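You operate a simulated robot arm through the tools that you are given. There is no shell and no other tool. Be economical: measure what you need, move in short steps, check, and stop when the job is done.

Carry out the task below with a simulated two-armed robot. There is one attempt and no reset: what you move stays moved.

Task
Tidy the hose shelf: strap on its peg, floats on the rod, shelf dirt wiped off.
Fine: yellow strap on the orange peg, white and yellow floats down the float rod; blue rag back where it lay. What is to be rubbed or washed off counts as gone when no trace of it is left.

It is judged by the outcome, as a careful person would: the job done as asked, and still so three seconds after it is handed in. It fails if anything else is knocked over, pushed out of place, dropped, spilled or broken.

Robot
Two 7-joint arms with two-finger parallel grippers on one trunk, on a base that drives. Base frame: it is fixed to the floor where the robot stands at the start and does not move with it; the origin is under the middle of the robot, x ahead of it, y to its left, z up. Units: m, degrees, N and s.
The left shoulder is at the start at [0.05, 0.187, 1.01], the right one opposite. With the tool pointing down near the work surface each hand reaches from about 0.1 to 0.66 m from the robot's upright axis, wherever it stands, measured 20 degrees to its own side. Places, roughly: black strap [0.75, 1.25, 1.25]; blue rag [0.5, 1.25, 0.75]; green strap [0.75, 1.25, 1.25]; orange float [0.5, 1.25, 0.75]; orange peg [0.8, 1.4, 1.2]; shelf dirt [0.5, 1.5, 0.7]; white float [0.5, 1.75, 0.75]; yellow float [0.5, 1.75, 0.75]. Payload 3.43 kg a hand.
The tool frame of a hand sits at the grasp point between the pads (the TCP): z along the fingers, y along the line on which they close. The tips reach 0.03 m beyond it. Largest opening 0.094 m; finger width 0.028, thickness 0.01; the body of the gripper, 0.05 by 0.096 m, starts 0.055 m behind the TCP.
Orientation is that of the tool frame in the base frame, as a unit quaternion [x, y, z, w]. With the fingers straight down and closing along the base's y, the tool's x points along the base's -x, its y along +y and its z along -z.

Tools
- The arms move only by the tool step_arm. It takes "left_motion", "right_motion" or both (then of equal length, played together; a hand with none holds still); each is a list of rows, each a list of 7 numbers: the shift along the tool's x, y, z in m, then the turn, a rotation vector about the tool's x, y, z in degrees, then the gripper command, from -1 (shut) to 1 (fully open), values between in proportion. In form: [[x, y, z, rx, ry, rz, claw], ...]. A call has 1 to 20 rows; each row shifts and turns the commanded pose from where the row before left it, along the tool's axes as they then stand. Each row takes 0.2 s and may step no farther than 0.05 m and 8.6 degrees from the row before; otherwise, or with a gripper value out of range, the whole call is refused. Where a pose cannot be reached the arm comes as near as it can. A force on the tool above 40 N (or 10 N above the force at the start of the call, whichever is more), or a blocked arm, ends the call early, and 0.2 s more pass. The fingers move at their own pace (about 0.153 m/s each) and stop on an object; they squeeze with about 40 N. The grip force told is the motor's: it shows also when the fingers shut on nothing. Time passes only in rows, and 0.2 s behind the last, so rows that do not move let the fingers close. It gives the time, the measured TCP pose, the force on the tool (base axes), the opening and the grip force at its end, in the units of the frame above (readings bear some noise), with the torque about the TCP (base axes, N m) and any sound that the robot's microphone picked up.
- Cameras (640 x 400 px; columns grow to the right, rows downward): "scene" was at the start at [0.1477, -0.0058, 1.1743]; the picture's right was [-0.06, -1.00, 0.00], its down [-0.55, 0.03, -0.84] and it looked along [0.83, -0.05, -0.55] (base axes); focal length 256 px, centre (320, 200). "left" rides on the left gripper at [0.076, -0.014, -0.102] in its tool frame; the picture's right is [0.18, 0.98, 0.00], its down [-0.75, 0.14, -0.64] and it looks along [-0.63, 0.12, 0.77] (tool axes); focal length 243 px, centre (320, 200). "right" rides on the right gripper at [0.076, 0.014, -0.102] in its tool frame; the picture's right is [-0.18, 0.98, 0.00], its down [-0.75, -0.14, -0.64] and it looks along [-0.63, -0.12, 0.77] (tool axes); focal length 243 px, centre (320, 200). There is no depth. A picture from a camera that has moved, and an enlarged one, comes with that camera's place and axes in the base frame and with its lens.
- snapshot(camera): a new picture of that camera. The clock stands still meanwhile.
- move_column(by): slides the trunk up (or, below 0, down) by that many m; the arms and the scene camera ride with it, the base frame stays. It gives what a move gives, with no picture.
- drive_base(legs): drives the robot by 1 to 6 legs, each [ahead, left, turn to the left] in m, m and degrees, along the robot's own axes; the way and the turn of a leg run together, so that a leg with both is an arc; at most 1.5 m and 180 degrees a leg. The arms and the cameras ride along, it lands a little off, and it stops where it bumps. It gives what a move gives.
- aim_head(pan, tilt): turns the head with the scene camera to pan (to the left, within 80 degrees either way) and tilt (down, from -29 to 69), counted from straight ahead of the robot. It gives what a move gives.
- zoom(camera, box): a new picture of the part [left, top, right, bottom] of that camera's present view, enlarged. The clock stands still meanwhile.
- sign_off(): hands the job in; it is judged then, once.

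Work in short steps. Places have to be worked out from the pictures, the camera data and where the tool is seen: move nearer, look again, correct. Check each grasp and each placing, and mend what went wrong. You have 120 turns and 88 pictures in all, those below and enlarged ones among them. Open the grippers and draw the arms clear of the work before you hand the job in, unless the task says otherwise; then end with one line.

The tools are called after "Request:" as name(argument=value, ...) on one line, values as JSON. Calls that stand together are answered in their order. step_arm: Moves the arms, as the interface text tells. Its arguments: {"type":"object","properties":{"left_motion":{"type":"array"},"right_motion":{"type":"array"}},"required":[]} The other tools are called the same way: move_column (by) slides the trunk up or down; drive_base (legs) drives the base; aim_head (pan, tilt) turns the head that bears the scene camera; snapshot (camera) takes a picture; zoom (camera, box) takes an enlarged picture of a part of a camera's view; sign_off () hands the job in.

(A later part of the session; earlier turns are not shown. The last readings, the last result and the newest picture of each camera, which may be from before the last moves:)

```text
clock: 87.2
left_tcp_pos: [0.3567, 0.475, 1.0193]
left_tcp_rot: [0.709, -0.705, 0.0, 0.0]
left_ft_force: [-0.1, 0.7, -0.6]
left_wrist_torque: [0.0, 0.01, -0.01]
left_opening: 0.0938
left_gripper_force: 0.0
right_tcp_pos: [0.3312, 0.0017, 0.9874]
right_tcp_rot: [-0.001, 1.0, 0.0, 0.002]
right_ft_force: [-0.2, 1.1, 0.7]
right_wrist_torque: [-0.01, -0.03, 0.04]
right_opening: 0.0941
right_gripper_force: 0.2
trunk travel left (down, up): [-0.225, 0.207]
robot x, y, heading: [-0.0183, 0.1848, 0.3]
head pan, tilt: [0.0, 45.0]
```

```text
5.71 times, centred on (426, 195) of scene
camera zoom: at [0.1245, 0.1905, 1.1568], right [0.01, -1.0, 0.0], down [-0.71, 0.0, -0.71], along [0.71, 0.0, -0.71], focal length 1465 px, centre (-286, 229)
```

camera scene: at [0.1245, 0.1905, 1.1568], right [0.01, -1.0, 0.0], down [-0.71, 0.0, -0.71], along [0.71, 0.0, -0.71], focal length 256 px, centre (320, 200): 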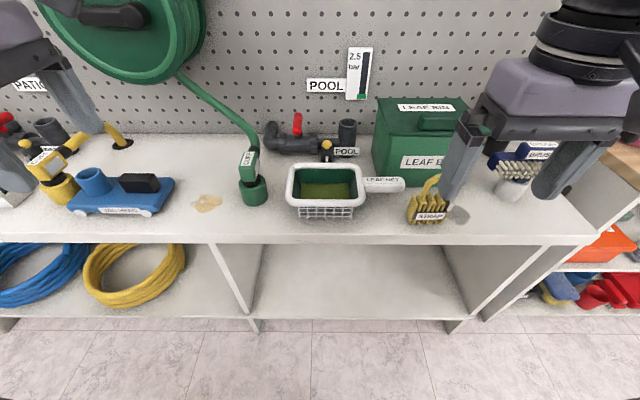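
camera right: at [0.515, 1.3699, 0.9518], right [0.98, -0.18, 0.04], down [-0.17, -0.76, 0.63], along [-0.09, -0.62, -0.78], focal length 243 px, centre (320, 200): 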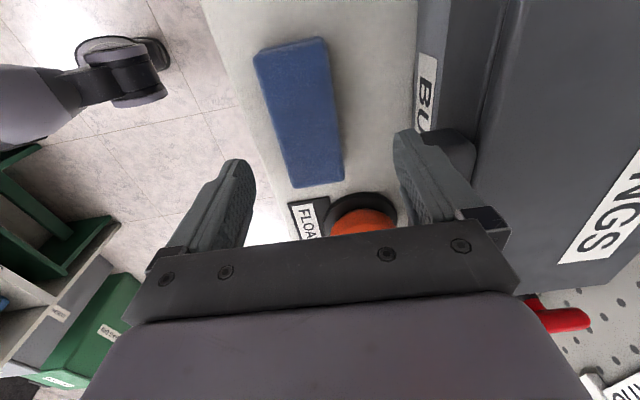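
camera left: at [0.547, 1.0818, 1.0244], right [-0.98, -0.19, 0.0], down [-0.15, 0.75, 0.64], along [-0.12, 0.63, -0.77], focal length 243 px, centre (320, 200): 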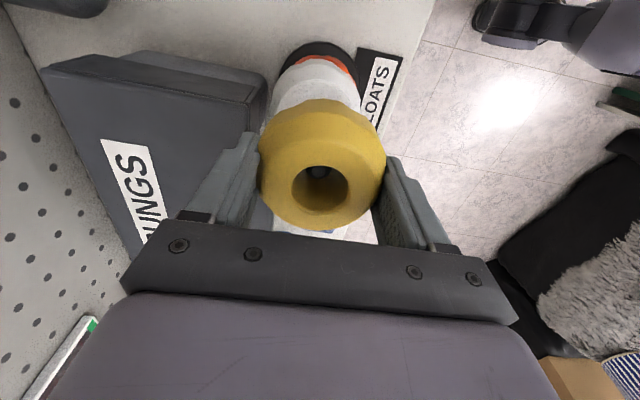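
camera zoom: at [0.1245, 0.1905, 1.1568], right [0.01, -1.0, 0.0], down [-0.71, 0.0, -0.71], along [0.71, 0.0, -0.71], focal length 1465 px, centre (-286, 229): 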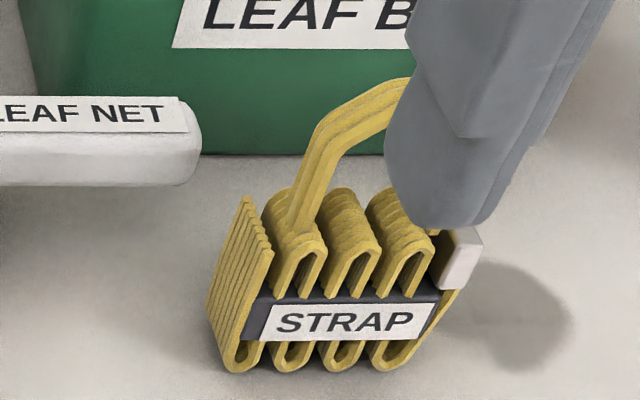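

The strap stands upright with its loop on top, ~0.075 wide, loop top z≈0.86. I'll grip its bundle from the front with the hand pitched ~60°, keeping the loop free. I draw back and pitch the right hand.

Request:
step_arm(right_motion=[[0.03, -0.018, 0, 0, 0, 0, 1], [0.03, -0.018, 0, 0, 0, 0, 1], [0, 0, 0, 0, -8.57, 0, 1], [0, 0, 0, 0, -8.57, 0, 1], [0, 0, 0, 0, -8.57, 0, 1], [0, 0, 0, 0, -8.57, 0, 1], [0, 0, 0, 0, -8.57, 0, 1], [0, 0, 0, 0, -8.57, 0, 1], [0, 0, 0, 0, -8.57, 0, 1], [0, 0, 0, 0, 0, 0, 1]])

Request:
snapshot(camera="scene")

Request:
snapshot(camera="right")

```text
clock: 89.4
left_tcp_pos: [0.3554, 0.4748, 1.0184]
left_tcp_rot: [0.71, -0.705, -0.001, 0.0]
left_ft_force: [-0.3, -0.1, -0.3]
left_wrist_torque: [0.0, -0.02, 0.0]
left_opening: 0.094
left_gripper_force: 0.1
right_tcp_pos: [0.3496, -0.0152, 1.0715]
right_tcp_rot: [-0.001, 0.864, -0.001, 0.503]
right_ft_force: [-0.3, 0.4, 0.7]
right_wrist_torque: [0.01, -0.01, 0.01]
right_opening: 0.0941
right_gripper_force: 0.0
right hand out of reach, approached as far as the arm can: row 5, 6, 7, 8, 9
trunk travel left (down, up): [-0.225, 0.207]
robot x, y, heading: [-0.0173, 0.19, 0.2]
head pan, tilt: [0.0, 45.0]
```

```text
29 pictures are left
camera scene: at [0.1245, 0.1906, 1.1568], right [0.01, -1.0, 0.0], down [-0.71, 0.0, -0.71], along [0.71, 0.0, -0.71], focal length 256 px, centre (320, 200)
```

scene: 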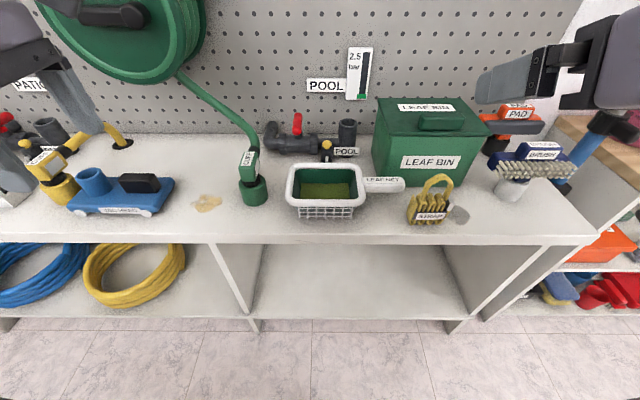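

```text
28 pictures are left
camera right: at [0.2233, -0.0018, 1.0547], right [0.09, 0.98, 0.16], down [-0.18, -0.14, 0.97], along [0.98, -0.12, 0.17], focal length 243 px, centre (320, 200)
```

right: 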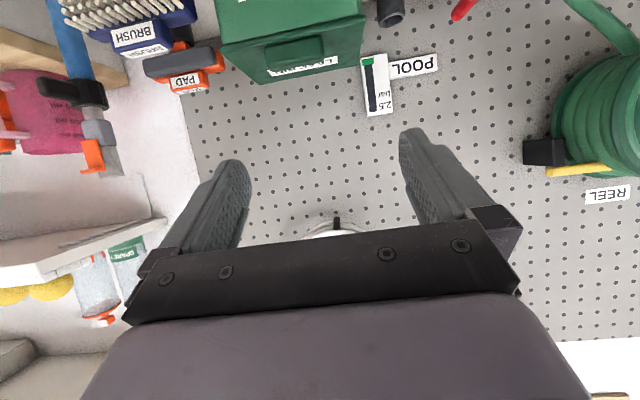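

The pitch is achieved, the position was just too folded. With the strap now unobstructed, I zoom to measure it.

Request:
zoom(camera="scene", box=[370, 160, 482, 230])

```text
5.71 times, centred on (426, 195) of scene
camera zoom: at [0.1245, 0.1906, 1.1568], right [0.01, -1.0, 0.0], down [-0.71, 0.0, -0.71], along [0.71, 0.0, -0.71], focal length 1465 px, centre (-286, 229)
```

zoom: 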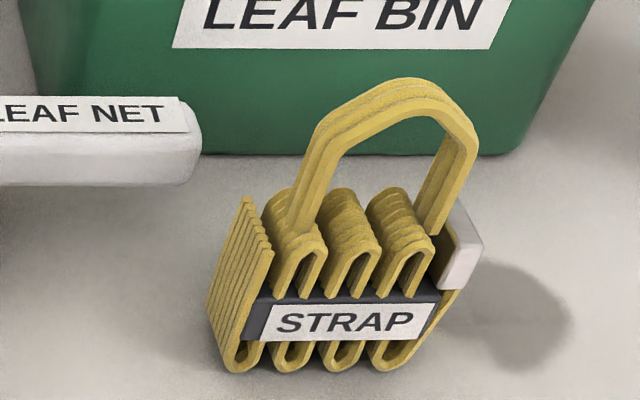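

Strap: x 0.468–0.498, y ≈ +0.008…−0.073, centre y ≈ −0.033. I bring the hand forward into reach and read its pose.

Request:
step_arm(right_motion=[[-0.024, 0, 0.042, 0, 0, 0, 1], [-0.024, 0, 0.042, 0, 0, 0, 1], [0, 0, 0, 0, 0, 0, 1]])

```text
clock: 90.2
left_tcp_pos: [0.3567, 0.4746, 1.0193]
left_tcp_rot: [0.709, -0.705, 0.0, 0.0]
left_ft_force: [0.0, 1.4, 0.2]
left_wrist_torque: [-0.02, -0.02, -0.03]
left_opening: 0.094
left_gripper_force: 0.1
right_tcp_pos: [0.4482, -0.0154, 1.0715]
right_tcp_rot: [-0.002, 0.865, 0.0, 0.502]
right_ft_force: [0.6, -0.2, -0.1]
right_wrist_torque: [-0.01, -0.01, 0.03]
right_opening: 0.0941
right_gripper_force: 0.0
trunk travel left (down, up): [-0.225, 0.207]
robot x, y, heading: [-0.0149, 0.192, 0.3]
head pan, tilt: [0.0, 45.0]
```

Reachable here. I back the base 0.12 m to give the low pitched pose more room.

Request:
drive_base(legs=[[-0.12, 0, 0]])

```text
clock: 91.5
left_tcp_pos: [0.2364, 0.4746, 1.0184]
left_tcp_rot: [0.71, -0.704, 0.0, -0.001]
left_ft_force: [0.8, -0.6, -0.2]
left_wrist_torque: [-0.02, -0.02, 0.03]
left_opening: 0.094
left_gripper_force: 0.0
right_tcp_pos: [0.3266, -0.016, 1.0703]
right_tcp_rot: [-0.001, 0.865, -0.001, 0.501]
right_ft_force: [0.4, 0.5, -0.2]
right_wrist_torque: [0.02, -0.01, -0.01]
right_opening: 0.0943
right_gripper_force: 0.0
trunk travel left (down, up): [-0.225, 0.207]
robot x, y, heading: [-0.1383, 0.1883, 0.3]
head pan, tilt: [0.0, 45.0]
```

Now to the pre-grasp point in front of and above the strap (0.371, −0.033, 0.835).

Request:
step_arm(right_motion=[[0.0363, -0.0034, 0.0311, 0, 0, 0, 1], [0.0363, -0.0034, 0.0311, 0, 0, 0, 1], [0.0363, -0.0034, 0.0311, 0, 0, 0, 1], [0.0363, -0.0034, 0.0311, 0, 0, 0, 1], [0.0363, -0.0034, 0.0311, 0, 0, 0, 1], [0, 0, 0, 0, 0, 0, 1]])

Request:
snapshot(camera="scene")

Request:
snapshot(camera="right")

```text
clock: 92.8
left_tcp_pos: [0.2365, 0.4735, 1.019]
left_tcp_rot: [0.709, -0.705, 0.0, 0.0]
left_ft_force: [-0.2, 0.6, 0.1]
left_wrist_torque: [0.0, -0.01, 0.0]
left_opening: 0.0941
left_gripper_force: 0.1
right_tcp_pos: [0.3731, -0.0275, 0.8404]
right_tcp_rot: [-0.005, 0.864, 0.003, 0.503]
right_ft_force: [0.3, 0.2, -0.7]
right_wrist_torque: [-0.01, 0.01, 0.0]
right_opening: 0.094
right_gripper_force: 0.0
right hand out of reach, approached as far as the arm can: row 5
trunk travel left (down, up): [-0.225, 0.207]
robot x, y, heading: [-0.1346, 0.1894, 0.2]
head pan, tilt: [0.0, 45.0]
```

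```text
26 pictures are left
camera scene: at [0.0051, 0.1896, 1.1568], right [0.01, -1.0, 0.0], down [-0.71, 0.0, -0.71], along [0.71, 0.0, -0.71], focal length 256 px, centre (320, 200)
```

scene: 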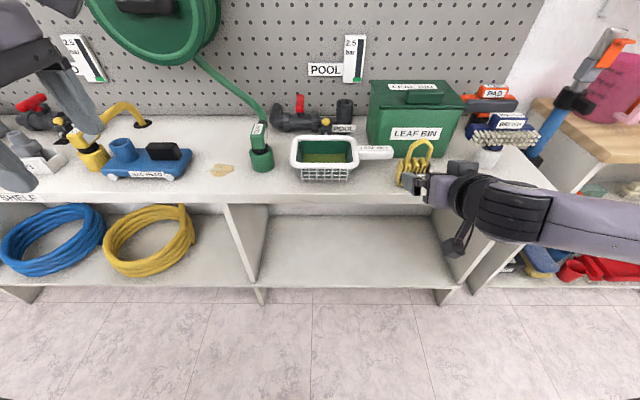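

```text
25 pictures are left
camera right: at [0.2467, -0.0164, 0.8243], right [0.08, 0.98, 0.16], down [-0.18, -0.14, 0.97], along [0.98, -0.11, 0.17], focal length 243 px, centre (320, 200)
```

right: 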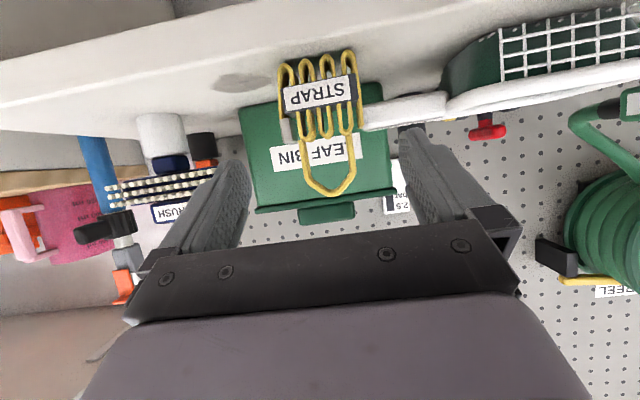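

From below, the bundle spans y −0.063…+0.009 (centre −0.027), aligned with the TCP. I advance along the fingers.

Request:
step_arm(right_motion=[[0.002, 0, 0.04, 0, 0, 0, 1], [0.002, 0, 0.035, 0, 0, 0, 1], [0, 0, 0, 0, 0, 0, 1]])

Request:
snapshot(camera="right")

Request:
zoom(camera="scene", box=[360, 110, 488, 190])

```text
clock: 93.7
left_tcp_pos: [0.2358, 0.4737, 1.0184]
left_tcp_rot: [0.71, -0.705, 0.0, 0.001]
left_ft_force: [-0.2, -0.2, -0.1]
left_wrist_torque: [-0.01, 0.03, -0.01]
left_opening: 0.0941
left_gripper_force: 0.0
right_tcp_pos: [0.4197, -0.0372, 0.8099]
right_tcp_rot: [0.0, 0.866, -0.002, 0.499]
right_ft_force: [-0.8, -0.3, 0.6]
right_wrist_torque: [0.01, 0.01, 0.03]
right_opening: 0.094
right_gripper_force: 0.1
right hand out of reach, approached as far as the arm can: row 2
trunk travel left (down, up): [-0.225, 0.207]
robot x, y, heading: [-0.136, 0.1876, 0.4]
head pan, tilt: [0.0, 45.0]
```

```text
24 pictures are left
camera right: at [0.293, -0.0244, 0.7952], right [0.09, 0.98, 0.16], down [-0.18, -0.14, 0.97], along [0.98, -0.12, 0.16], focal length 243 px, centre (320, 200)
```

right: 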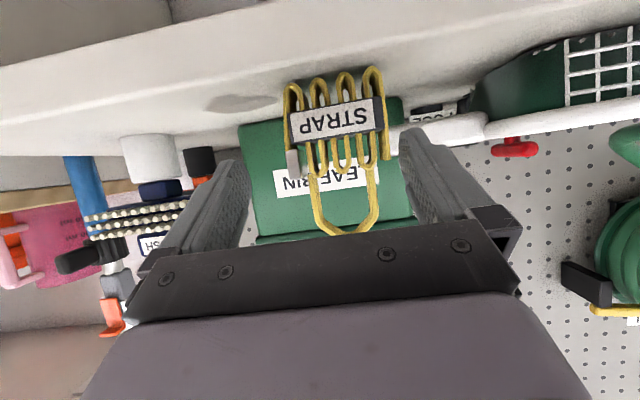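

```text
5.00 times, centred on (424, 150) of scene
camera zoom: at [0.0051, 0.1895, 1.1568], right [0.01, -1.0, 0.0], down [-0.71, 0.0, -0.71], along [0.71, 0.01, -0.71], focal length 1282 px, centre (-200, 450)
```

zoom: 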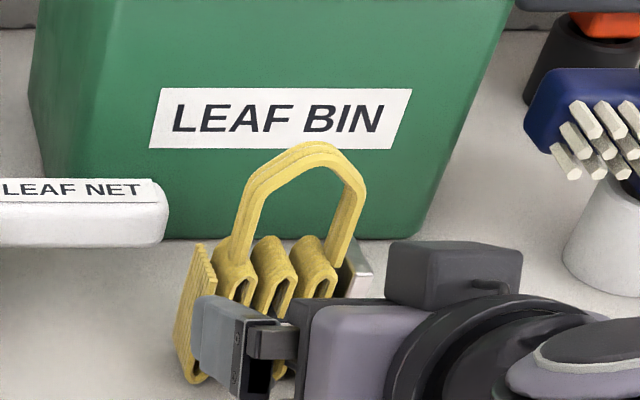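

Arm's fold limits it, so I use trunk and base: lower the trunk 35 mm, then shift the base slightly left.

Request:
move_column(by=-0.035)

Request:
drive_base(legs=[[0, 0.011, 0]])

Request:
snapshot(camera="right")

```text
clock: 94.4
left_tcp_pos: [0.2378, 0.4738, 0.984]
left_tcp_rot: [0.71, -0.705, 0.0, 0.0]
left_ft_force: [-0.5, -0.6, -0.7]
left_wrist_torque: [-0.02, -0.02, -0.01]
left_opening: 0.0941
left_gripper_force: 0.0
right_tcp_pos: [0.4181, -0.0362, 0.7758]
right_tcp_rot: [-0.001, 0.866, -0.001, 0.499]
right_ft_force: [-0.4, -0.2, 0.5]
right_wrist_torque: [-0.02, 0.01, -0.02]
right_opening: 0.094
right_gripper_force: 0.1
trunk travel left (down, up): [-0.19, 0.242]
robot x, y, heading: [-0.1368, 0.188, 0.5]
head pan, tilt: [0.0, 45.0]
```

```text
clock: 95.2
left_tcp_pos: [0.2356, 0.4848, 0.9844]
left_tcp_rot: [0.71, -0.704, 0.0, 0.0]
left_ft_force: [-0.3, 0.7, 0.3]
left_wrist_torque: [-0.02, 0.01, -0.03]
left_opening: 0.0938
left_gripper_force: 0.1
right_tcp_pos: [0.4182, -0.0264, 0.7765]
right_tcp_rot: [-0.001, 0.867, -0.001, 0.499]
right_ft_force: [-0.2, 0.5, -0.2]
right_wrist_torque: [-0.02, 0.03, 0.01]
right_opening: 0.0942
right_gripper_force: 0.0
trunk travel left (down, up): [-0.19, 0.242]
robot x, y, heading: [-0.137, 0.2019, 0.2]
head pan, tilt: [0.0, 45.0]
```

```text
22 pictures are left
camera right: at [0.2927, -0.013, 0.7603], right [0.09, 0.98, 0.16], down [-0.18, -0.14, 0.97], along [0.98, -0.12, 0.16], focal length 243 px, centre (320, 200)
```

right: 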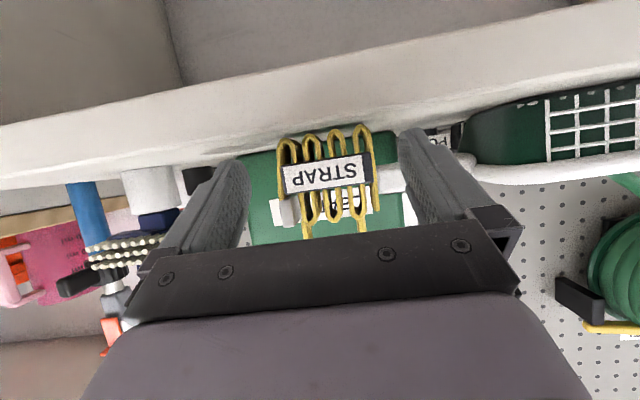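

The strap sits centred between the fingers. I drive ahead 55 mm so the fingers straddle it.

Request:
drive_base(legs=[[0.056, 0, 0]])

Request:
snapshot(camera="right")

```text
clock: 96.1
left_tcp_pos: [0.292, 0.4848, 0.9831]
left_tcp_rot: [0.71, -0.705, 0.0, 0.0]
left_ft_force: [0.5, 0.2, 0.2]
left_wrist_torque: [-0.02, 0.05, 0.02]
left_opening: 0.094
left_gripper_force: 0.1
right_tcp_pos: [0.4742, -0.0253, 0.7753]
right_tcp_rot: [-0.001, 0.867, -0.001, 0.499]
right_ft_force: [0.5, 0.4, 0.2]
right_wrist_torque: [0.03, 0.0, 0.02]
right_opening: 0.0942
right_gripper_force: 0.1
trunk travel left (down, up): [-0.19, 0.242]
robot x, y, heading: [-0.0814, 0.2016, 0.5]
head pan, tilt: [0.0, 45.0]
```

```text
21 pictures are left
camera right: at [0.3486, -0.0127, 0.7602], right [0.09, 0.98, 0.16], down [-0.18, -0.14, 0.97], along [0.98, -0.12, 0.16], focal length 243 px, centre (320, 200)
```

right: 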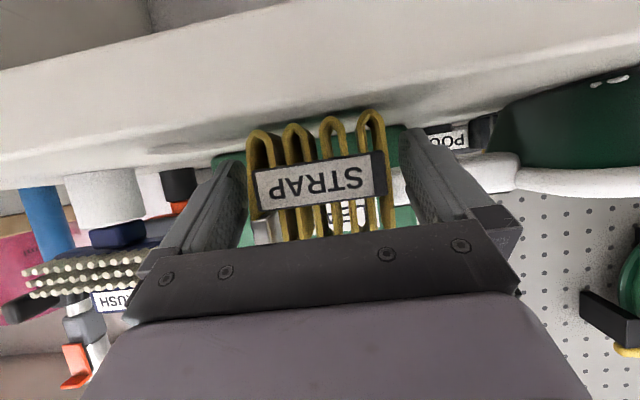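

It's straddled without contact. I close the gripper.

Request:
step_arm(right_motion=[[0, 0, 0, 0, 0, 0, -1], [0, 0, 0, 0, 0, 0, -1], [0, 0, 0, 0, 0, 0, -1]])

Request:
move_column(by=0.15)

Request:
snapshot(camera="right")

```text
clock: 96.9
left_tcp_pos: [0.2928, 0.4844, 0.9835]
left_tcp_rot: [0.709, -0.705, 0.0, 0.0]
left_ft_force: [0.2, -0.3, -0.4]
left_wrist_torque: [0.04, 0.02, 0.03]
left_opening: 0.0942
left_gripper_force: 0.1
right_tcp_pos: [0.4753, -0.0256, 0.7763]
right_tcp_rot: [-0.001, 0.866, -0.001, 0.5]
right_ft_force: [0.2, -0.1, 1.6]
right_wrist_torque: [0.04, 0.0, 0.01]
right_opening: 0.0778
right_gripper_force: 40.3
trunk travel left (down, up): [-0.19, 0.242]
robot x, y, heading: [-0.0774, 0.2019, 0.4]
head pan, tilt: [0.0, 45.0]
```

```text
clock: 98.7
left_tcp_pos: [0.2929, 0.4857, 1.1335]
left_tcp_rot: [0.71, -0.705, 0.0, -0.001]
left_ft_force: [1.4, -0.9, 0.0]
left_wrist_torque: [-0.01, 0.01, 0.01]
left_opening: 0.0938
left_gripper_force: 0.0
right_tcp_pos: [0.4749, -0.0253, 0.9257]
right_tcp_rot: [-0.001, 0.866, -0.001, 0.499]
right_ft_force: [-0.3, 0.3, -1.6]
right_wrist_torque: [0.02, 0.01, -0.02]
right_opening: 0.0776
right_gripper_force: 40.1
trunk travel left (down, up): [-0.34, 0.092]
robot x, y, heading: [-0.0804, 0.1994, 0.3]
head pan, tilt: [0.0, 45.0]
```

```text
20 pictures are left
camera right: at [0.3486, -0.0128, 0.9101], right [0.09, 0.98, 0.16], down [-0.18, -0.14, 0.97], along [0.98, -0.12, 0.16], focal length 243 px, centre (320, 200)
```

right: 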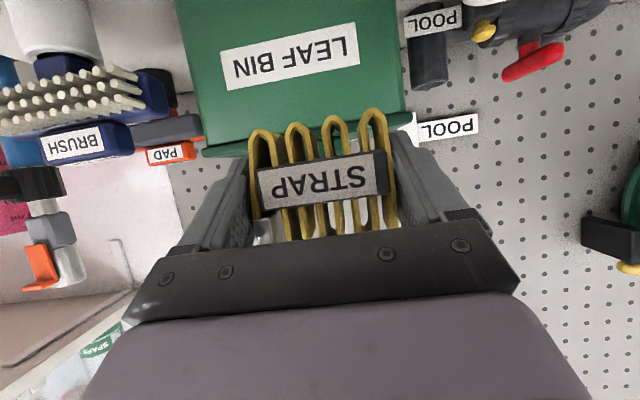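

The strap is held upright. I back off and drive left 1.35 m toward the peg.

Request:
drive_base(legs=[[-0.3, 0, 0], [0, 1.4, 0]])

Request:
aim_head(pan=-10, tilt=5)

Request:
snapshot(camera="scene")

```text
clock: 103.1
left_tcp_pos: [-0.0014, 0.765, 1.1328]
left_tcp_rot: [0.712, -0.703, 0.001, 0.0]
left_ft_force: [0.5, 0.4, 0.0]
left_wrist_torque: [-0.04, 0.02, 0.0]
left_opening: 0.0938
left_gripper_force: 0.2
right_tcp_pos: [0.1827, 0.2554, 0.9252]
right_tcp_rot: [-0.003, 0.866, -0.001, 0.5]
right_ft_force: [0.2, -0.2, -1.6]
right_wrist_torque: [0.02, -0.01, -0.01]
right_opening: 0.0778
right_gripper_force: 39.1
trunk travel left (down, up): [-0.34, 0.092]
robot x, y, heading: [-0.3695, 0.4774, 0.7]
head pan, tilt: [0.0, 45.0]
stopped in leg 2: the robot was blocked; the commanded pose is now the measured one
```

```text
clock: 104.1
left_tcp_pos: [-0.0034, 0.7654, 1.1335]
left_tcp_rot: [0.712, -0.702, 0.0, 0.001]
left_ft_force: [0.6, 0.0, 0.3]
left_wrist_torque: [-0.01, 0.0, -0.01]
left_opening: 0.094
left_gripper_force: 0.1
right_tcp_pos: [0.1828, 0.2549, 0.9238]
right_tcp_rot: [-0.002, 0.867, -0.001, 0.499]
right_ft_force: [-0.7, -0.2, -0.4]
right_wrist_torque: [0.0, 0.0, 0.0]
right_opening: 0.0776
right_gripper_force: 40.1
trunk travel left (down, up): [-0.34, 0.092]
robot x, y, heading: [-0.3728, 0.4781, 0.6]
head pan, tilt: [-10.0, 5.0]
```

```text
19 pictures are left
camera scene: at [-0.2224, 0.4642, 1.3347], right [-0.16, -0.99, 0.0], down [-0.09, 0.01, -1.0], along [0.98, -0.16, -0.09], focal length 256 px, centre (320, 200)
```

scene: 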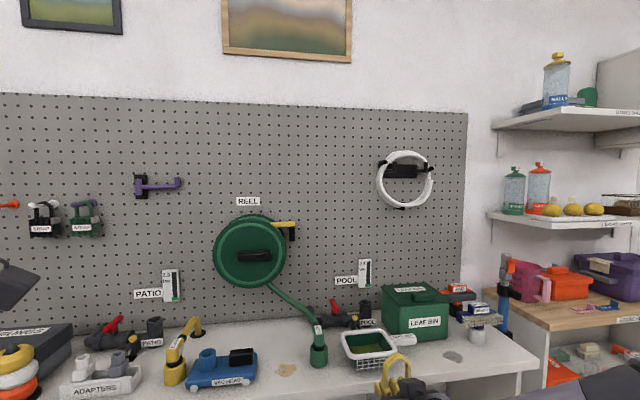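

Blocked while going left; something is at the robot's left rear. I look that way.

Request:
aim_head(pan=80, tilt=45)

Request:
snapshot(camera="scene")

```text
clock: 105.8
left_tcp_pos: [-0.0017, 0.7662, 1.1329]
left_tcp_rot: [0.711, -0.703, 0.0, 0.0]
left_ft_force: [0.5, -0.6, 0.7]
left_wrist_torque: [0.0, 0.0, 0.01]
left_opening: 0.0938
left_gripper_force: 0.1
right_tcp_pos: [0.184, 0.2553, 0.9249]
right_tcp_rot: [-0.003, 0.867, 0.0, 0.499]
right_ft_force: [0.9, -0.3, -0.8]
right_wrist_torque: [0.0, -0.01, -0.04]
right_opening: 0.0776
right_gripper_force: 40.1
trunk travel left (down, up): [-0.34, 0.092]
robot x, y, heading: [-0.3717, 0.4782, 0.6]
head pan, tilt: [80.0, 45.0]
```

```text
18 pictures are left
camera scene: at [-0.2999, 0.5593, 1.2718], right [0.99, -0.16, 0.0], down [-0.11, -0.7, -0.71], along [0.11, 0.7, -0.71], focal length 256 px, centre (320, 200)
```

scene: 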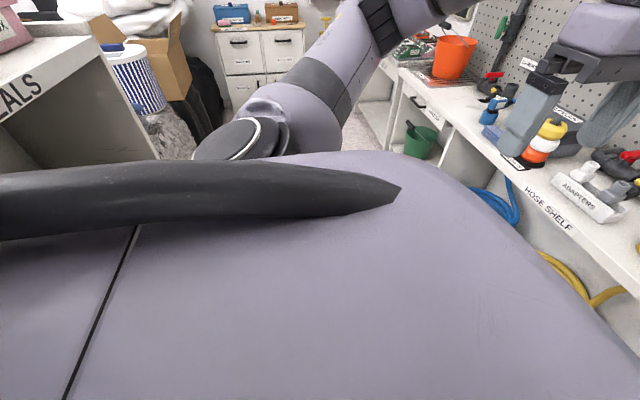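

It's a fixed bench at the rear left; nothing fell. I go ahead 0.12 m to the clear lane used earlier, then left.

Request:
drive_base(legs=[[0.13, 0, -0.6], [0, 1.13, 0]])

Request:
aim_head(pan=-25, tilt=10)

Request:
snapshot(camera="scene")

```text
clock: 112.4
left_tcp_pos: [0.1131, 1.8936, 1.1336]
left_tcp_rot: [0.713, -0.701, 0.0, 0.0]
left_ft_force: [-0.5, 0.4, 0.4]
left_wrist_torque: [0.01, -0.04, -0.01]
left_opening: 0.094
left_gripper_force: 0.1
right_tcp_pos: [0.3011, 1.384, 0.9257]
right_tcp_rot: [-0.006, 0.866, 0.002, 0.499]
right_ft_force: [0.0, -0.1, -2.1]
right_wrist_torque: [0.03, 0.03, 0.02]
right_opening: 0.0778
right_gripper_force: 39.9
trunk travel left (down, up): [-0.34, 0.092]
robot x, y, heading: [-0.2579, 1.6064, 1.0]
head pan, tilt: [80.0, 45.0]
```

```text
clock: 114.2
left_tcp_pos: [0.1138, 1.8946, 1.1325]
left_tcp_rot: [0.713, -0.701, 0.0, 0.0]
left_ft_force: [0.9, 0.2, -0.2]
left_wrist_torque: [0.0, -0.01, 0.02]
left_opening: 0.0941
left_gripper_force: 0.0
right_tcp_pos: [0.302, 1.3864, 0.9264]
right_tcp_rot: [-0.006, 0.866, 0.001, 0.501]
right_ft_force: [0.2, -0.3, -0.9]
right_wrist_torque: [-0.03, 0.0, -0.01]
right_opening: 0.0775
right_gripper_force: 39.7
trunk travel left (down, up): [-0.34, 0.092]
robot x, y, heading: [-0.2534, 1.6069, 1.1]
head pan, tilt: [-25.0, 10.0]
```

```text
17 pictures are left
camera scene: at [-0.1113, 1.5687, 1.3267], right [-0.41, -0.91, 0.0], down [-0.16, 0.07, -0.98], along [0.9, -0.4, -0.17], focal length 256 px, centre (320, 200)
```

scene: 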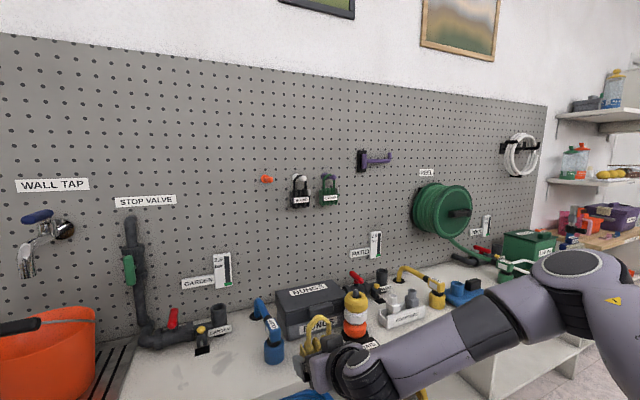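

I raise trunk and hand so the loop comes level with the peg (TCP z≈1.18), well in front of the board.

Request:
move_column(by=0.09)

Request:
step_arm(right_motion=[[-0.0358, 0, -0.0207, 0, 0, 0, -1], [-0.0358, 0, -0.0207, 0, 0, 0, -1], [-0.0358, 0, -0.0207, 0, 0, 0, -1], [-0.0358, 0, -0.0207, 0, 0, 0, -1], [0, 0, 0, 0, 0, 0, -1]])

Request:
aim_head(pan=-20, tilt=10)

Request:
snapshot(camera="scene")

```text
clock: 115.5
left_tcp_pos: [0.1133, 1.8948, 1.2228]
left_tcp_rot: [0.714, -0.7, -0.001, 0.0]
left_ft_force: [0.8, -0.1, 0.1]
left_wrist_torque: [-0.01, 0.02, -0.01]
left_opening: 0.0942
left_gripper_force: 0.0
right_tcp_pos: [0.3003, 1.3854, 1.0151]
right_tcp_rot: [-0.005, 0.866, 0.001, 0.499]
right_ft_force: [-0.6, -0.2, -0.7]
right_wrist_torque: [-0.02, 0.0, 0.01]
right_opening: 0.0776
right_gripper_force: 40.0
trunk travel left (down, up): [-0.43, 0.002]
robot x, y, heading: [-0.2555, 1.6044, 0.8]
head pan, tilt: [-25.0, 10.0]
```

```text
clock: 116.7
left_tcp_pos: [0.1135, 1.893, 1.2231]
left_tcp_rot: [0.713, -0.701, 0.0, 0.0]
left_ft_force: [-0.3, -0.4, -0.3]
left_wrist_torque: [0.04, -0.01, 0.0]
left_opening: 0.0939
left_gripper_force: 0.0
right_tcp_pos: [0.3008, 1.385, 1.1824]
right_tcp_rot: [-0.006, 0.866, 0.001, 0.499]
right_ft_force: [-0.2, 0.5, -0.7]
right_wrist_torque: [0.0, -0.02, 0.01]
right_opening: 0.0777
right_gripper_force: 40.3
trunk travel left (down, up): [-0.43, 0.002]
robot x, y, heading: [-0.2535, 1.6069, 0.8]
head pan, tilt: [-25.0, 10.0]
```

```text
clock: 117.3
left_tcp_pos: [0.1143, 1.893, 1.224]
left_tcp_rot: [0.714, -0.701, 0.0, 0.001]
left_ft_force: [0.4, 0.9, -0.1]
left_wrist_torque: [0.0, 0.01, -0.01]
left_opening: 0.0941
left_gripper_force: 0.0
right_tcp_pos: [0.3011, 1.3871, 1.1825]
right_tcp_rot: [-0.006, 0.866, 0.002, 0.499]
right_ft_force: [0.7, -0.4, -0.8]
right_wrist_torque: [-0.01, -0.06, -0.03]
right_opening: 0.0776
right_gripper_force: 40.2
trunk travel left (down, up): [-0.43, 0.002]
robot x, y, heading: [-0.2546, 1.605, 1.0]
head pan, tilt: [-20.0, 10.0]
```

```text
16 pictures are left
camera scene: at [-0.1083, 1.5761, 1.4167], right [-0.33, -0.95, 0.0], down [-0.16, 0.06, -0.98], along [0.93, -0.32, -0.17], focal length 256 px, centre (320, 200)
```

scene: 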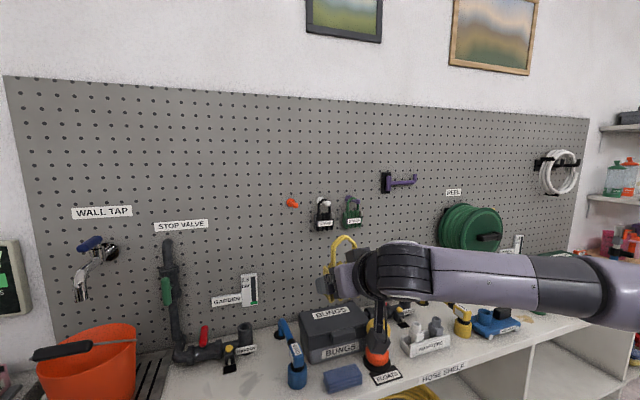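

Request:
zoom(camera="scene", box=[272, 170, 400, 250])

```text
5.00 times, centred on (336, 210) of scene
camera zoom: at [-0.1083, 1.5761, 1.4167], right [-0.33, -0.95, 0.0], down [-0.16, 0.06, -0.98], along [0.93, -0.32, -0.17], focal length 1282 px, centre (240, 150)
```

zoom: 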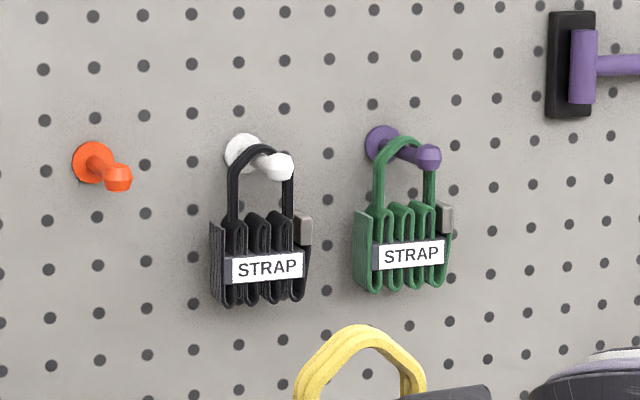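

From two views: peg base at x≈0.85, y≈1.368, z≈1.236; knobbed tip at x≈0.76, z≈1.242. Loop centre is about TCP + 0.056 in z. I drive ahead, keeping the loop short of the tip.

Request:
drive_base(legs=[[0.28, 0, 0]])

```text
clock: 119.3
left_tcp_pos: [0.3926, 1.9002, 1.2239]
left_tcp_rot: [0.714, -0.7, 0.0, 0.0]
left_ft_force: [-0.2, -0.1, -0.5]
left_wrist_torque: [-0.02, 0.01, 0.0]
left_opening: 0.0939
left_gripper_force: 0.0
right_tcp_pos: [0.582, 1.3914, 1.1801]
right_tcp_rot: [-0.007, 0.866, 0.002, 0.5]
right_ft_force: [0.4, 0.2, -0.6]
right_wrist_torque: [0.02, 0.01, 0.02]
right_opening: 0.0776
right_gripper_force: 39.2
trunk travel left (down, up): [-0.43, 0.002]
robot x, y, heading: [0.0244, 1.6129, 1.1]
head pan, tilt: [-20.0, 10.0]
```

Next I bring the strap just short of the tip: TCP (0.72, 1.3695, 1.1865).

Request:
step_arm(right_motion=[[-0.0184, -0.006, 0.0291, 0, 0, 0, -1], [-0.0184, -0.006, 0.0291, 0, 0, 0, -1], [-0.0184, -0.006, 0.0291, 0, 0, 0, -1], [-0.0184, -0.006, 0.0291, 0, 0, 0, -1], [0, 0, 0, 0, 0, 0, -1]])

Request:
snapshot(camera="scene")

Request:
snapshot(camera="right")

```text
clock: 120.5
left_tcp_pos: [0.3913, 1.9002, 1.2234]
left_tcp_rot: [0.714, -0.7, 0.0, 0.0]
left_ft_force: [-0.5, 0.2, -0.3]
left_wrist_torque: [0.03, -0.04, -0.01]
left_opening: 0.0938
left_gripper_force: 0.0
right_tcp_pos: [0.7187, 1.3686, 1.1877]
right_tcp_rot: [-0.006, 0.866, 0.002, 0.5]
right_ft_force: [0.0, -0.3, -0.5]
right_wrist_torque: [0.01, 0.01, -0.03]
right_opening: 0.0775
right_gripper_force: 40.0
trunk travel left (down, up): [-0.43, 0.002]
robot x, y, heading: [0.0252, 1.6127, 1.3]
head pan, tilt: [-20.0, 10.0]
```

```text
14 pictures are left
camera scene: at [0.1708, 1.5815, 1.4168], right [-0.32, -0.95, 0.0], down [-0.16, 0.06, -0.98], along [0.93, -0.32, -0.17], focal length 256 px, centre (320, 200)
```

scene: 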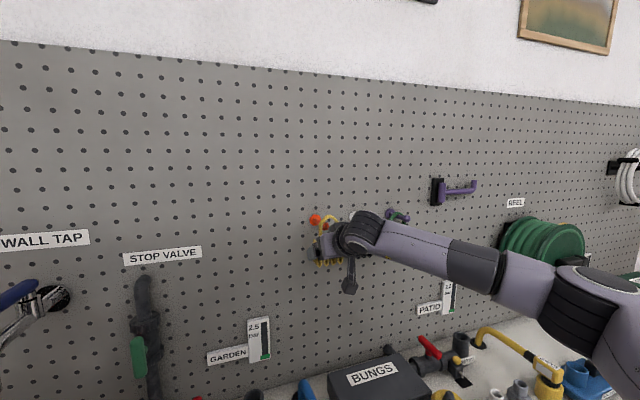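

```text
13 pictures are left
camera right: at [0.5925, 1.3802, 1.1722], right [0.08, 0.98, 0.16], down [-0.18, -0.14, 0.97], along [0.98, -0.1, 0.16], focal length 243 px, centre (320, 200)
```

right: 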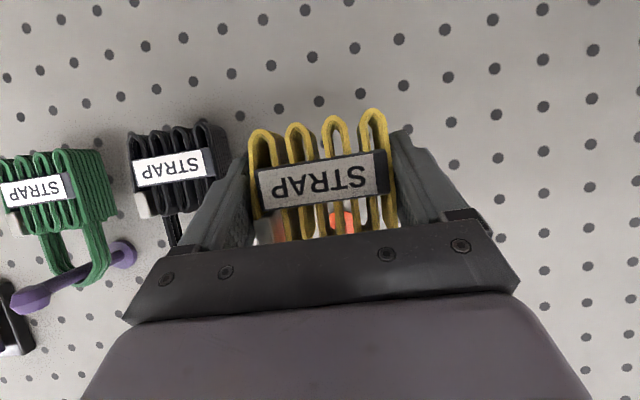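

I zoom on the loop and peg.

Request:
zoom(camera="scene", box=[290, 195, 370, 245])

```text
8.00 times, centred on (330, 220) of scene
camera zoom: at [0.1708, 1.5815, 1.4168], right [-0.32, -0.95, 0.0], down [-0.16, 0.06, -0.98], along [0.93, -0.32, -0.17], focal length 2051 px, centre (240, 40)
```

zoom: 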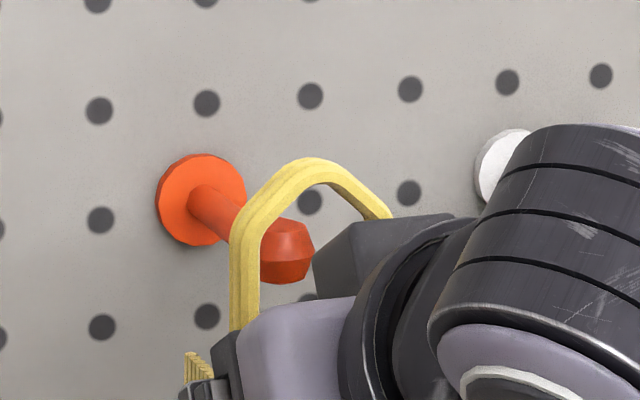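

Aligned: loop apex (y 1.370, inner z≈1.269), knob centre y≈1.368, z≈1.243. I advance 64 mm straight forward.

Request:
step_arm(right_motion=[[-0.0107, -0.0008, 0.0185, 0, 0, 0, -1], [-0.0107, -0.0008, 0.0185, 0, 0, 0, -1], [-0.0107, -0.0004, 0.0185, 0, 0, 0, -1], [0, 0, 0, 0, 0, 0, -1]])

Request:
zoom(camera="scene", box=[290, 195, 370, 245])

```text
clock: 121.3
left_tcp_pos: [0.3874, 1.8979, 1.2247]
left_tcp_rot: [0.713, -0.701, 0.0, -0.001]
left_ft_force: [-0.8, -0.5, 0.2]
left_wrist_torque: [-0.03, -0.01, -0.02]
left_opening: 0.0941
left_gripper_force: 0.1
right_tcp_pos: [0.7708, 1.3695, 1.1885]
right_tcp_rot: [-0.007, 0.868, 0.002, 0.497]
right_ft_force: [-32.8, 0.1, 0.2]
right_wrist_torque: [0.03, -1.82, 0.1]
right_opening: 0.0776
right_gripper_force: 39.8
trunk travel left (down, up): [-0.43, 0.002]
robot x, y, heading: [0.0261, 1.6069, 0.9]
head pan, tilt: [-20.0, 10.0]
stopped in row 3 (right hand): the force on the tool passed its limit (the readings are from after the stop); the commanded pose is now the measured one
```

```text
8.00 times, centred on (330, 220) of scene
camera zoom: at [0.164, 1.5809, 1.4175], right [-0.33, -0.95, 0.0], down [-0.16, 0.06, -0.99], along [0.93, -0.32, -0.17], focal length 2051 px, centre (240, 40)
```

zoom: 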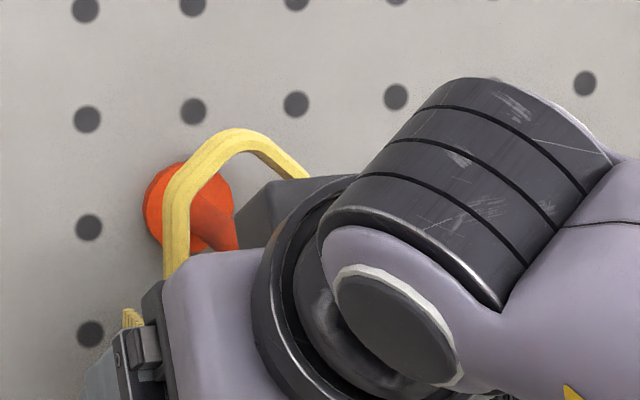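

Torque shows the peg tip touched the gripper body 55 mm above the TCP; the loop is already beyond the knob (strap at x≈0.763–0.793). I back 5 mm, lower 15 mm, then check.

Request:
step_arm(right_motion=[[0.0025, 0, -0.0043, 0, 0, 0, -1], [0.0065, 0, 0.0038, 0, 0, 0, -1], [0.0065, 0, 0.0038, 0, 0, 0, -1], [0, 0, 0, 0, 0, 0, -1]])

Request:
zoom(camera="scene", box=[280, 195, 360, 245])

```text
clock: 122.3
left_tcp_pos: [0.3867, 1.8999, 1.2264]
left_tcp_rot: [0.714, -0.7, 0.002, -0.002]
left_ft_force: [0.9, 0.7, 0.4]
left_wrist_torque: [-0.02, -0.01, -0.03]
left_opening: 0.0941
left_gripper_force: 0.0
right_tcp_pos: [0.7657, 1.3696, 1.1807]
right_tcp_rot: [-0.006, 0.864, 0.003, 0.503]
right_ft_force: [-16.5, -2.0, 28.9]
right_wrist_torque: [0.25, -0.22, 0.13]
right_opening: 0.0774
right_gripper_force: 39.9
trunk travel left (down, up): [-0.43, 0.002]
robot x, y, heading: [0.0236, 1.6111, 0.9]
head pan, tilt: [-20.0, 10.0]
```

```text
8.00 times, centred on (320, 220) of scene
camera zoom: at [0.1639, 1.5822, 1.4178], right [-0.33, -0.95, 0.0], down [-0.16, 0.06, -0.99], along [0.93, -0.32, -0.17], focal length 2051 px, centre (320, 40)
```

zoom: 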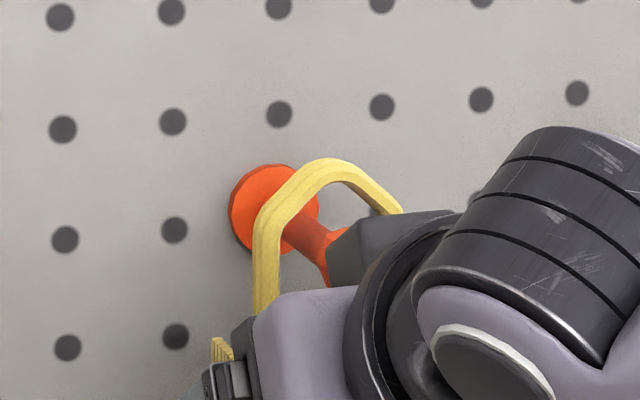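

The bump on the gripper's upper side overhangs the peg tip, so I can't lower further, but the loop is around the shaft behind the knob. I relieve the force (back 4 mm) and verify before releasing.

Request:
step_arm(right_motion=[[0.002, 0, -0.0035, 0, 0, 0, -1], [0, 0, 0, 0, 0, 0, -1]])

Request:
zoom(camera="scene", box=[280, 195, 360, 245])

```text
clock: 122.9
left_tcp_pos: [0.3877, 1.9002, 1.2253]
left_tcp_rot: [0.713, -0.701, 0.001, -0.002]
left_ft_force: [-0.2, -0.5, 0.0]
left_wrist_torque: [-0.02, 0.01, 0.0]
left_opening: 0.094
left_gripper_force: 0.1
right_tcp_pos: [0.7625, 1.3689, 1.1743]
right_tcp_rot: [-0.006, 0.867, 0.001, 0.499]
right_ft_force: [-20.2, 0.1, 17.5]
right_wrist_torque: [0.12, -0.89, 0.06]
right_opening: 0.0776
right_gripper_force: 39.6
trunk travel left (down, up): [-0.43, 0.002]
robot x, y, heading: [0.0215, 1.6115, 0.9]
head pan, tilt: [-20.0, 10.0]
```

```text
8.00 times, centred on (320, 220) of scene
camera zoom: at [0.1647, 1.582, 1.4174], right [-0.33, -0.95, 0.0], down [-0.16, 0.06, -0.99], along [0.93, -0.32, -0.17], focal length 2051 px, centre (320, 40)
```

zoom: 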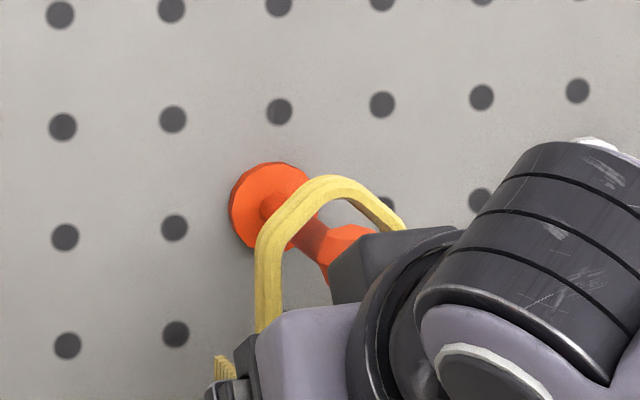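

It slid down to z 1.174; the knob shows clearly on the near side of the loop. I ease back 4 mm more to unload.

Request:
step_arm(right_motion=[[0.002, 0, -0.0035, 0, 0, 0, -1], [0, 0, 0, 0, 0, 0, -1]])

Request:
zoom(camera="scene", box=[280, 195, 360, 245])

```text
clock: 123.5
left_tcp_pos: [0.3935, 1.9003, 1.2224]
left_tcp_rot: [0.713, -0.701, 0.0, 0.0]
left_ft_force: [-0.1, -0.6, -0.3]
left_wrist_torque: [0.0, 0.01, 0.01]
left_opening: 0.094
left_gripper_force: 0.0
right_tcp_pos: [0.763, 1.3715, 1.1664]
right_tcp_rot: [-0.008, 0.87, 0.001, 0.494]
right_ft_force: [0.4, 4.4, 1.6]
right_wrist_torque: [-0.34, 0.04, 0.03]
right_opening: 0.0775
right_gripper_force: 39.6
trunk travel left (down, up): [-0.43, 0.002]
robot x, y, heading: [0.0256, 1.6071, 1.2]
head pan, tilt: [-20.0, 10.0]
```

```text
8.00 times, centred on (320, 220) of scene
camera zoom: at [0.1706, 1.5823, 1.4166], right [-0.32, -0.95, 0.0], down [-0.16, 0.06, -0.98], along [0.93, -0.32, -0.17], focal length 2051 px, centre (320, 40)
```

zoom: 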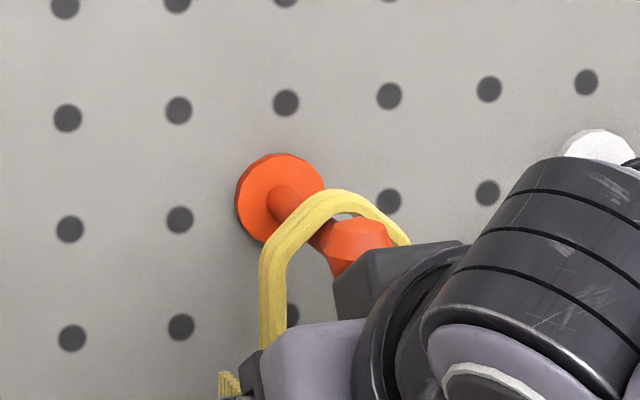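

Unloaded, with the loop almost resting on the shaft behind the knob. I open the gripper.

Request:
step_arm(right_motion=[[0, 0, 0, 0, 0, 0, -0.2], [0, 0, 0, 0, 0, 0, 1], [0, 0, 0, 0, 0, 0, 1], [0, 0, 0, 0, 0, 0, 1]])

Request:
zoom(camera="scene", box=[280, 195, 360, 245])

```text
clock: 124.5
left_tcp_pos: [0.3934, 1.8979, 1.2238]
left_tcp_rot: [0.713, -0.701, 0.0, -0.001]
left_ft_force: [1.1, -0.2, 0.0]
left_wrist_torque: [0.0, 0.03, -0.01]
left_opening: 0.0941
left_gripper_force: 0.2
right_tcp_pos: [0.7631, 1.3671, 1.1688]
right_tcp_rot: [-0.005, 0.869, 0.002, 0.495]
right_ft_force: [-3.7, -4.0, -4.6]
right_wrist_torque: [0.15, -0.39, 0.11]
right_opening: 0.0937
right_gripper_force: 0.0
trunk travel left (down, up): [-0.43, 0.002]
robot x, y, heading: [0.0237, 1.6138, 0.9]
head pan, tilt: [-20.0, 10.0]
```

```text
8.00 times, centred on (320, 220) of scene
camera zoom: at [0.1703, 1.5806, 1.4167], right [-0.33, -0.95, 0.0], down [-0.16, 0.06, -0.98], along [0.93, -0.32, -0.17], focal length 2051 px, centre (320, 40)
```

zoom: 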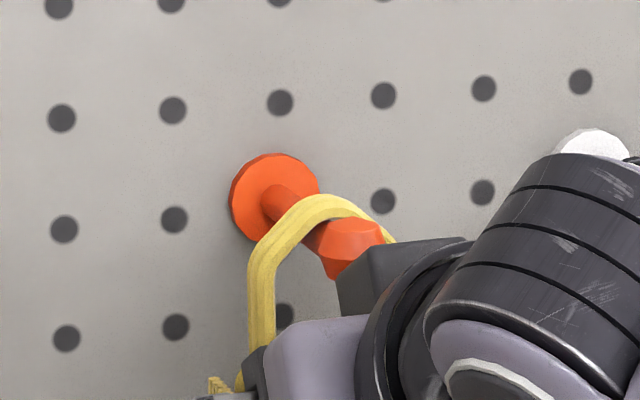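

The strap hangs on the shaft. I withdraw slightly down and then straight back.

Request:
step_arm(right_motion=[[0.0102, 0, -0.0057, 0, 0, 0, 1], [0.009, 0, -0.0105, 0, 0, 0, 1], [0.01, 0, -0.0174, 0, 0, 0, 1], [0.02, 0, -0.0346, 0, 0, 0, 1], [0.0225, 0, -0.039, 0, 0, 0, 1], [0.0225, 0, -0.039, 0, 0, 0, 1], [0.0225, 0, -0.039, 0, 0, 0, 1], [0, 0, 0, 0, 0, 0, 1]])

Request:
snapshot(camera="scene")

```text
clock: 126.3
left_tcp_pos: [0.3934, 1.9, 1.223]
left_tcp_rot: [0.713, -0.701, 0.0, 0.0]
left_ft_force: [-0.3, -0.4, 0.4]
left_wrist_torque: [-0.02, 0.02, 0.01]
left_opening: 0.0937
left_gripper_force: 0.0
right_tcp_pos: [0.5433, 1.3644, 1.1634]
right_tcp_rot: [-0.006, 0.869, 0.002, 0.495]
right_ft_force: [0.1, 0.5, 0.2]
right_wrist_torque: [-0.02, 0.06, -0.02]
right_opening: 0.0942
right_gripper_force: 0.1
trunk travel left (down, up): [-0.43, 0.002]
robot x, y, heading: [0.0239, 1.6114, 1.0]
head pan, tilt: [-20.0, 10.0]
```

```text
6 pictures are left
camera scene: at [0.171, 1.5815, 1.4167], right [-0.33, -0.95, 0.0], down [-0.16, 0.06, -0.98], along [0.93, -0.32, -0.17], focal length 256 px, centre (320, 200)
```

scene: 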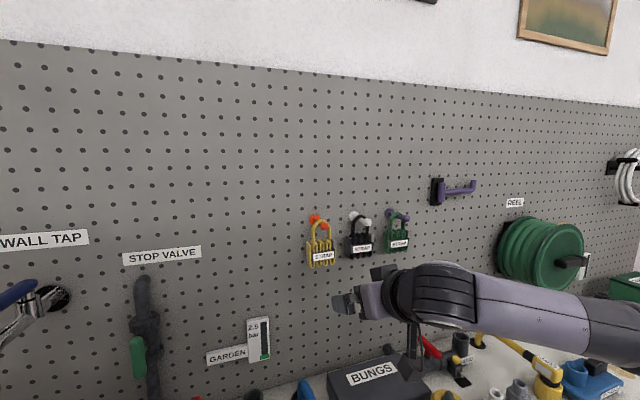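

The yellow strap hangs on the orange peg like its neighbours. I back the base away and take a last overall look.

Request:
drive_base(legs=[[-0.25, 0, 0]])

Request:
aim_head(pan=-8, tilt=32)

Request:
snapshot(camera="scene")

```text
clock: 128.1
left_tcp_pos: [0.1416, 1.8944, 1.2237]
left_tcp_rot: [0.713, -0.701, 0.0, 0.0]
left_ft_force: [-0.2, -0.4, 0.8]
left_wrist_torque: [0.01, -0.02, -0.03]
left_opening: 0.0942
left_gripper_force: 0.1
right_tcp_pos: [0.2918, 1.3598, 1.1651]
right_tcp_rot: [-0.006, 0.869, 0.002, 0.495]
right_ft_force: [-0.4, -0.2, -0.3]
right_wrist_torque: [0.03, -0.03, -0.02]
right_opening: 0.0939
right_gripper_force: 0.1
trunk travel left (down, up): [-0.43, 0.002]
robot x, y, heading: [-0.2302, 1.605, 1.2]
head pan, tilt: [-20.0, 10.0]
```

```text
clock: 129.0
left_tcp_pos: [0.1407, 1.895, 1.2247]
left_tcp_rot: [0.714, -0.701, 0.0, 0.0]
left_ft_force: [0.8, 0.4, 0.0]
left_wrist_torque: [0.01, 0.05, 0.0]
left_opening: 0.0942
left_gripper_force: 0.0
right_tcp_pos: [0.2921, 1.3596, 1.1648]
right_tcp_rot: [-0.006, 0.869, 0.002, 0.495]
right_ft_force: [0.4, 0.6, -0.2]
right_wrist_torque: [-0.02, 0.0, 0.01]
right_opening: 0.0942
right_gripper_force: 0.2
trunk travel left (down, up): [-0.43, 0.002]
robot x, y, heading: [-0.2301, 1.6062, 1.1]
head pan, tilt: [-8.0, 32.0]
```

```text
5 pictures are left
camera scene: at [-0.0792, 1.5962, 1.3813], right [-0.12, -0.99, 0.0], down [-0.53, 0.07, -0.85], along [0.84, -0.1, -0.53], focal length 256 px, centre (320, 200)
```

scene: 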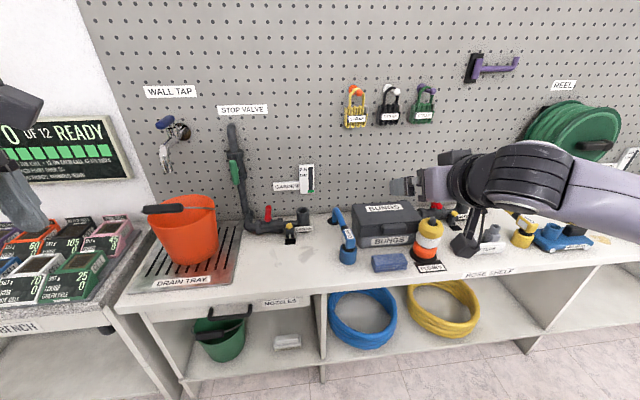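

Request:
zoom(camera="scene", box=[260, 190, 420, 290])

Request:
zoom(camera="scene", box=[330, 70, 450, 145])

```text
4.00 times, centred on (340, 240) of scene
camera zoom: at [-0.0792, 1.5962, 1.3813], right [-0.12, -0.99, 0.0], down [-0.53, 0.07, -0.85], along [0.84, -0.1, -0.53], focal length 1025 px, centre (240, 40)
```

zoom: 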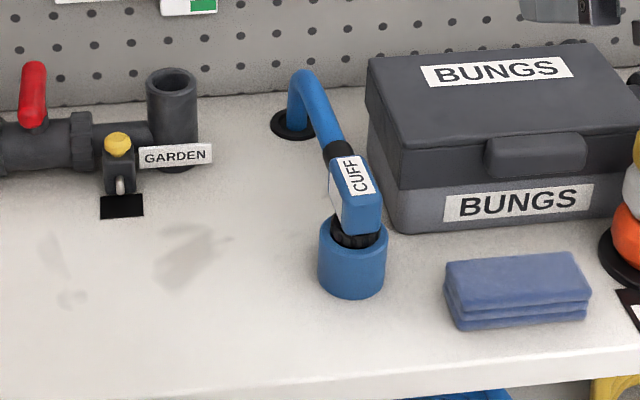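

```text
5.33 times, centred on (390, 108) of scene
camera zoom: at [-0.0792, 1.5962, 1.3813], right [-0.12, -0.99, 0.0], down [-0.53, 0.07, -0.85], along [0.84, -0.1, -0.53], focal length 1367 px, centre (-53, 693)
```

zoom: 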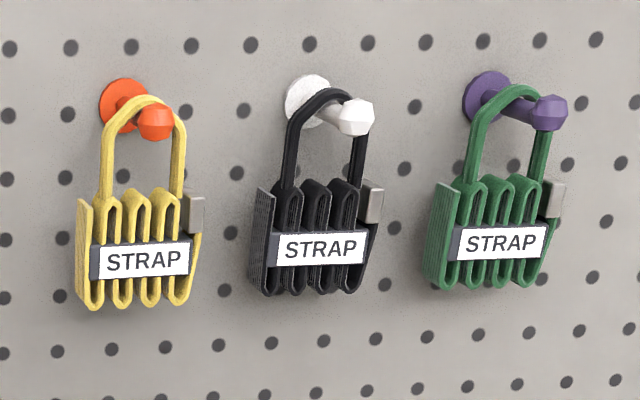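

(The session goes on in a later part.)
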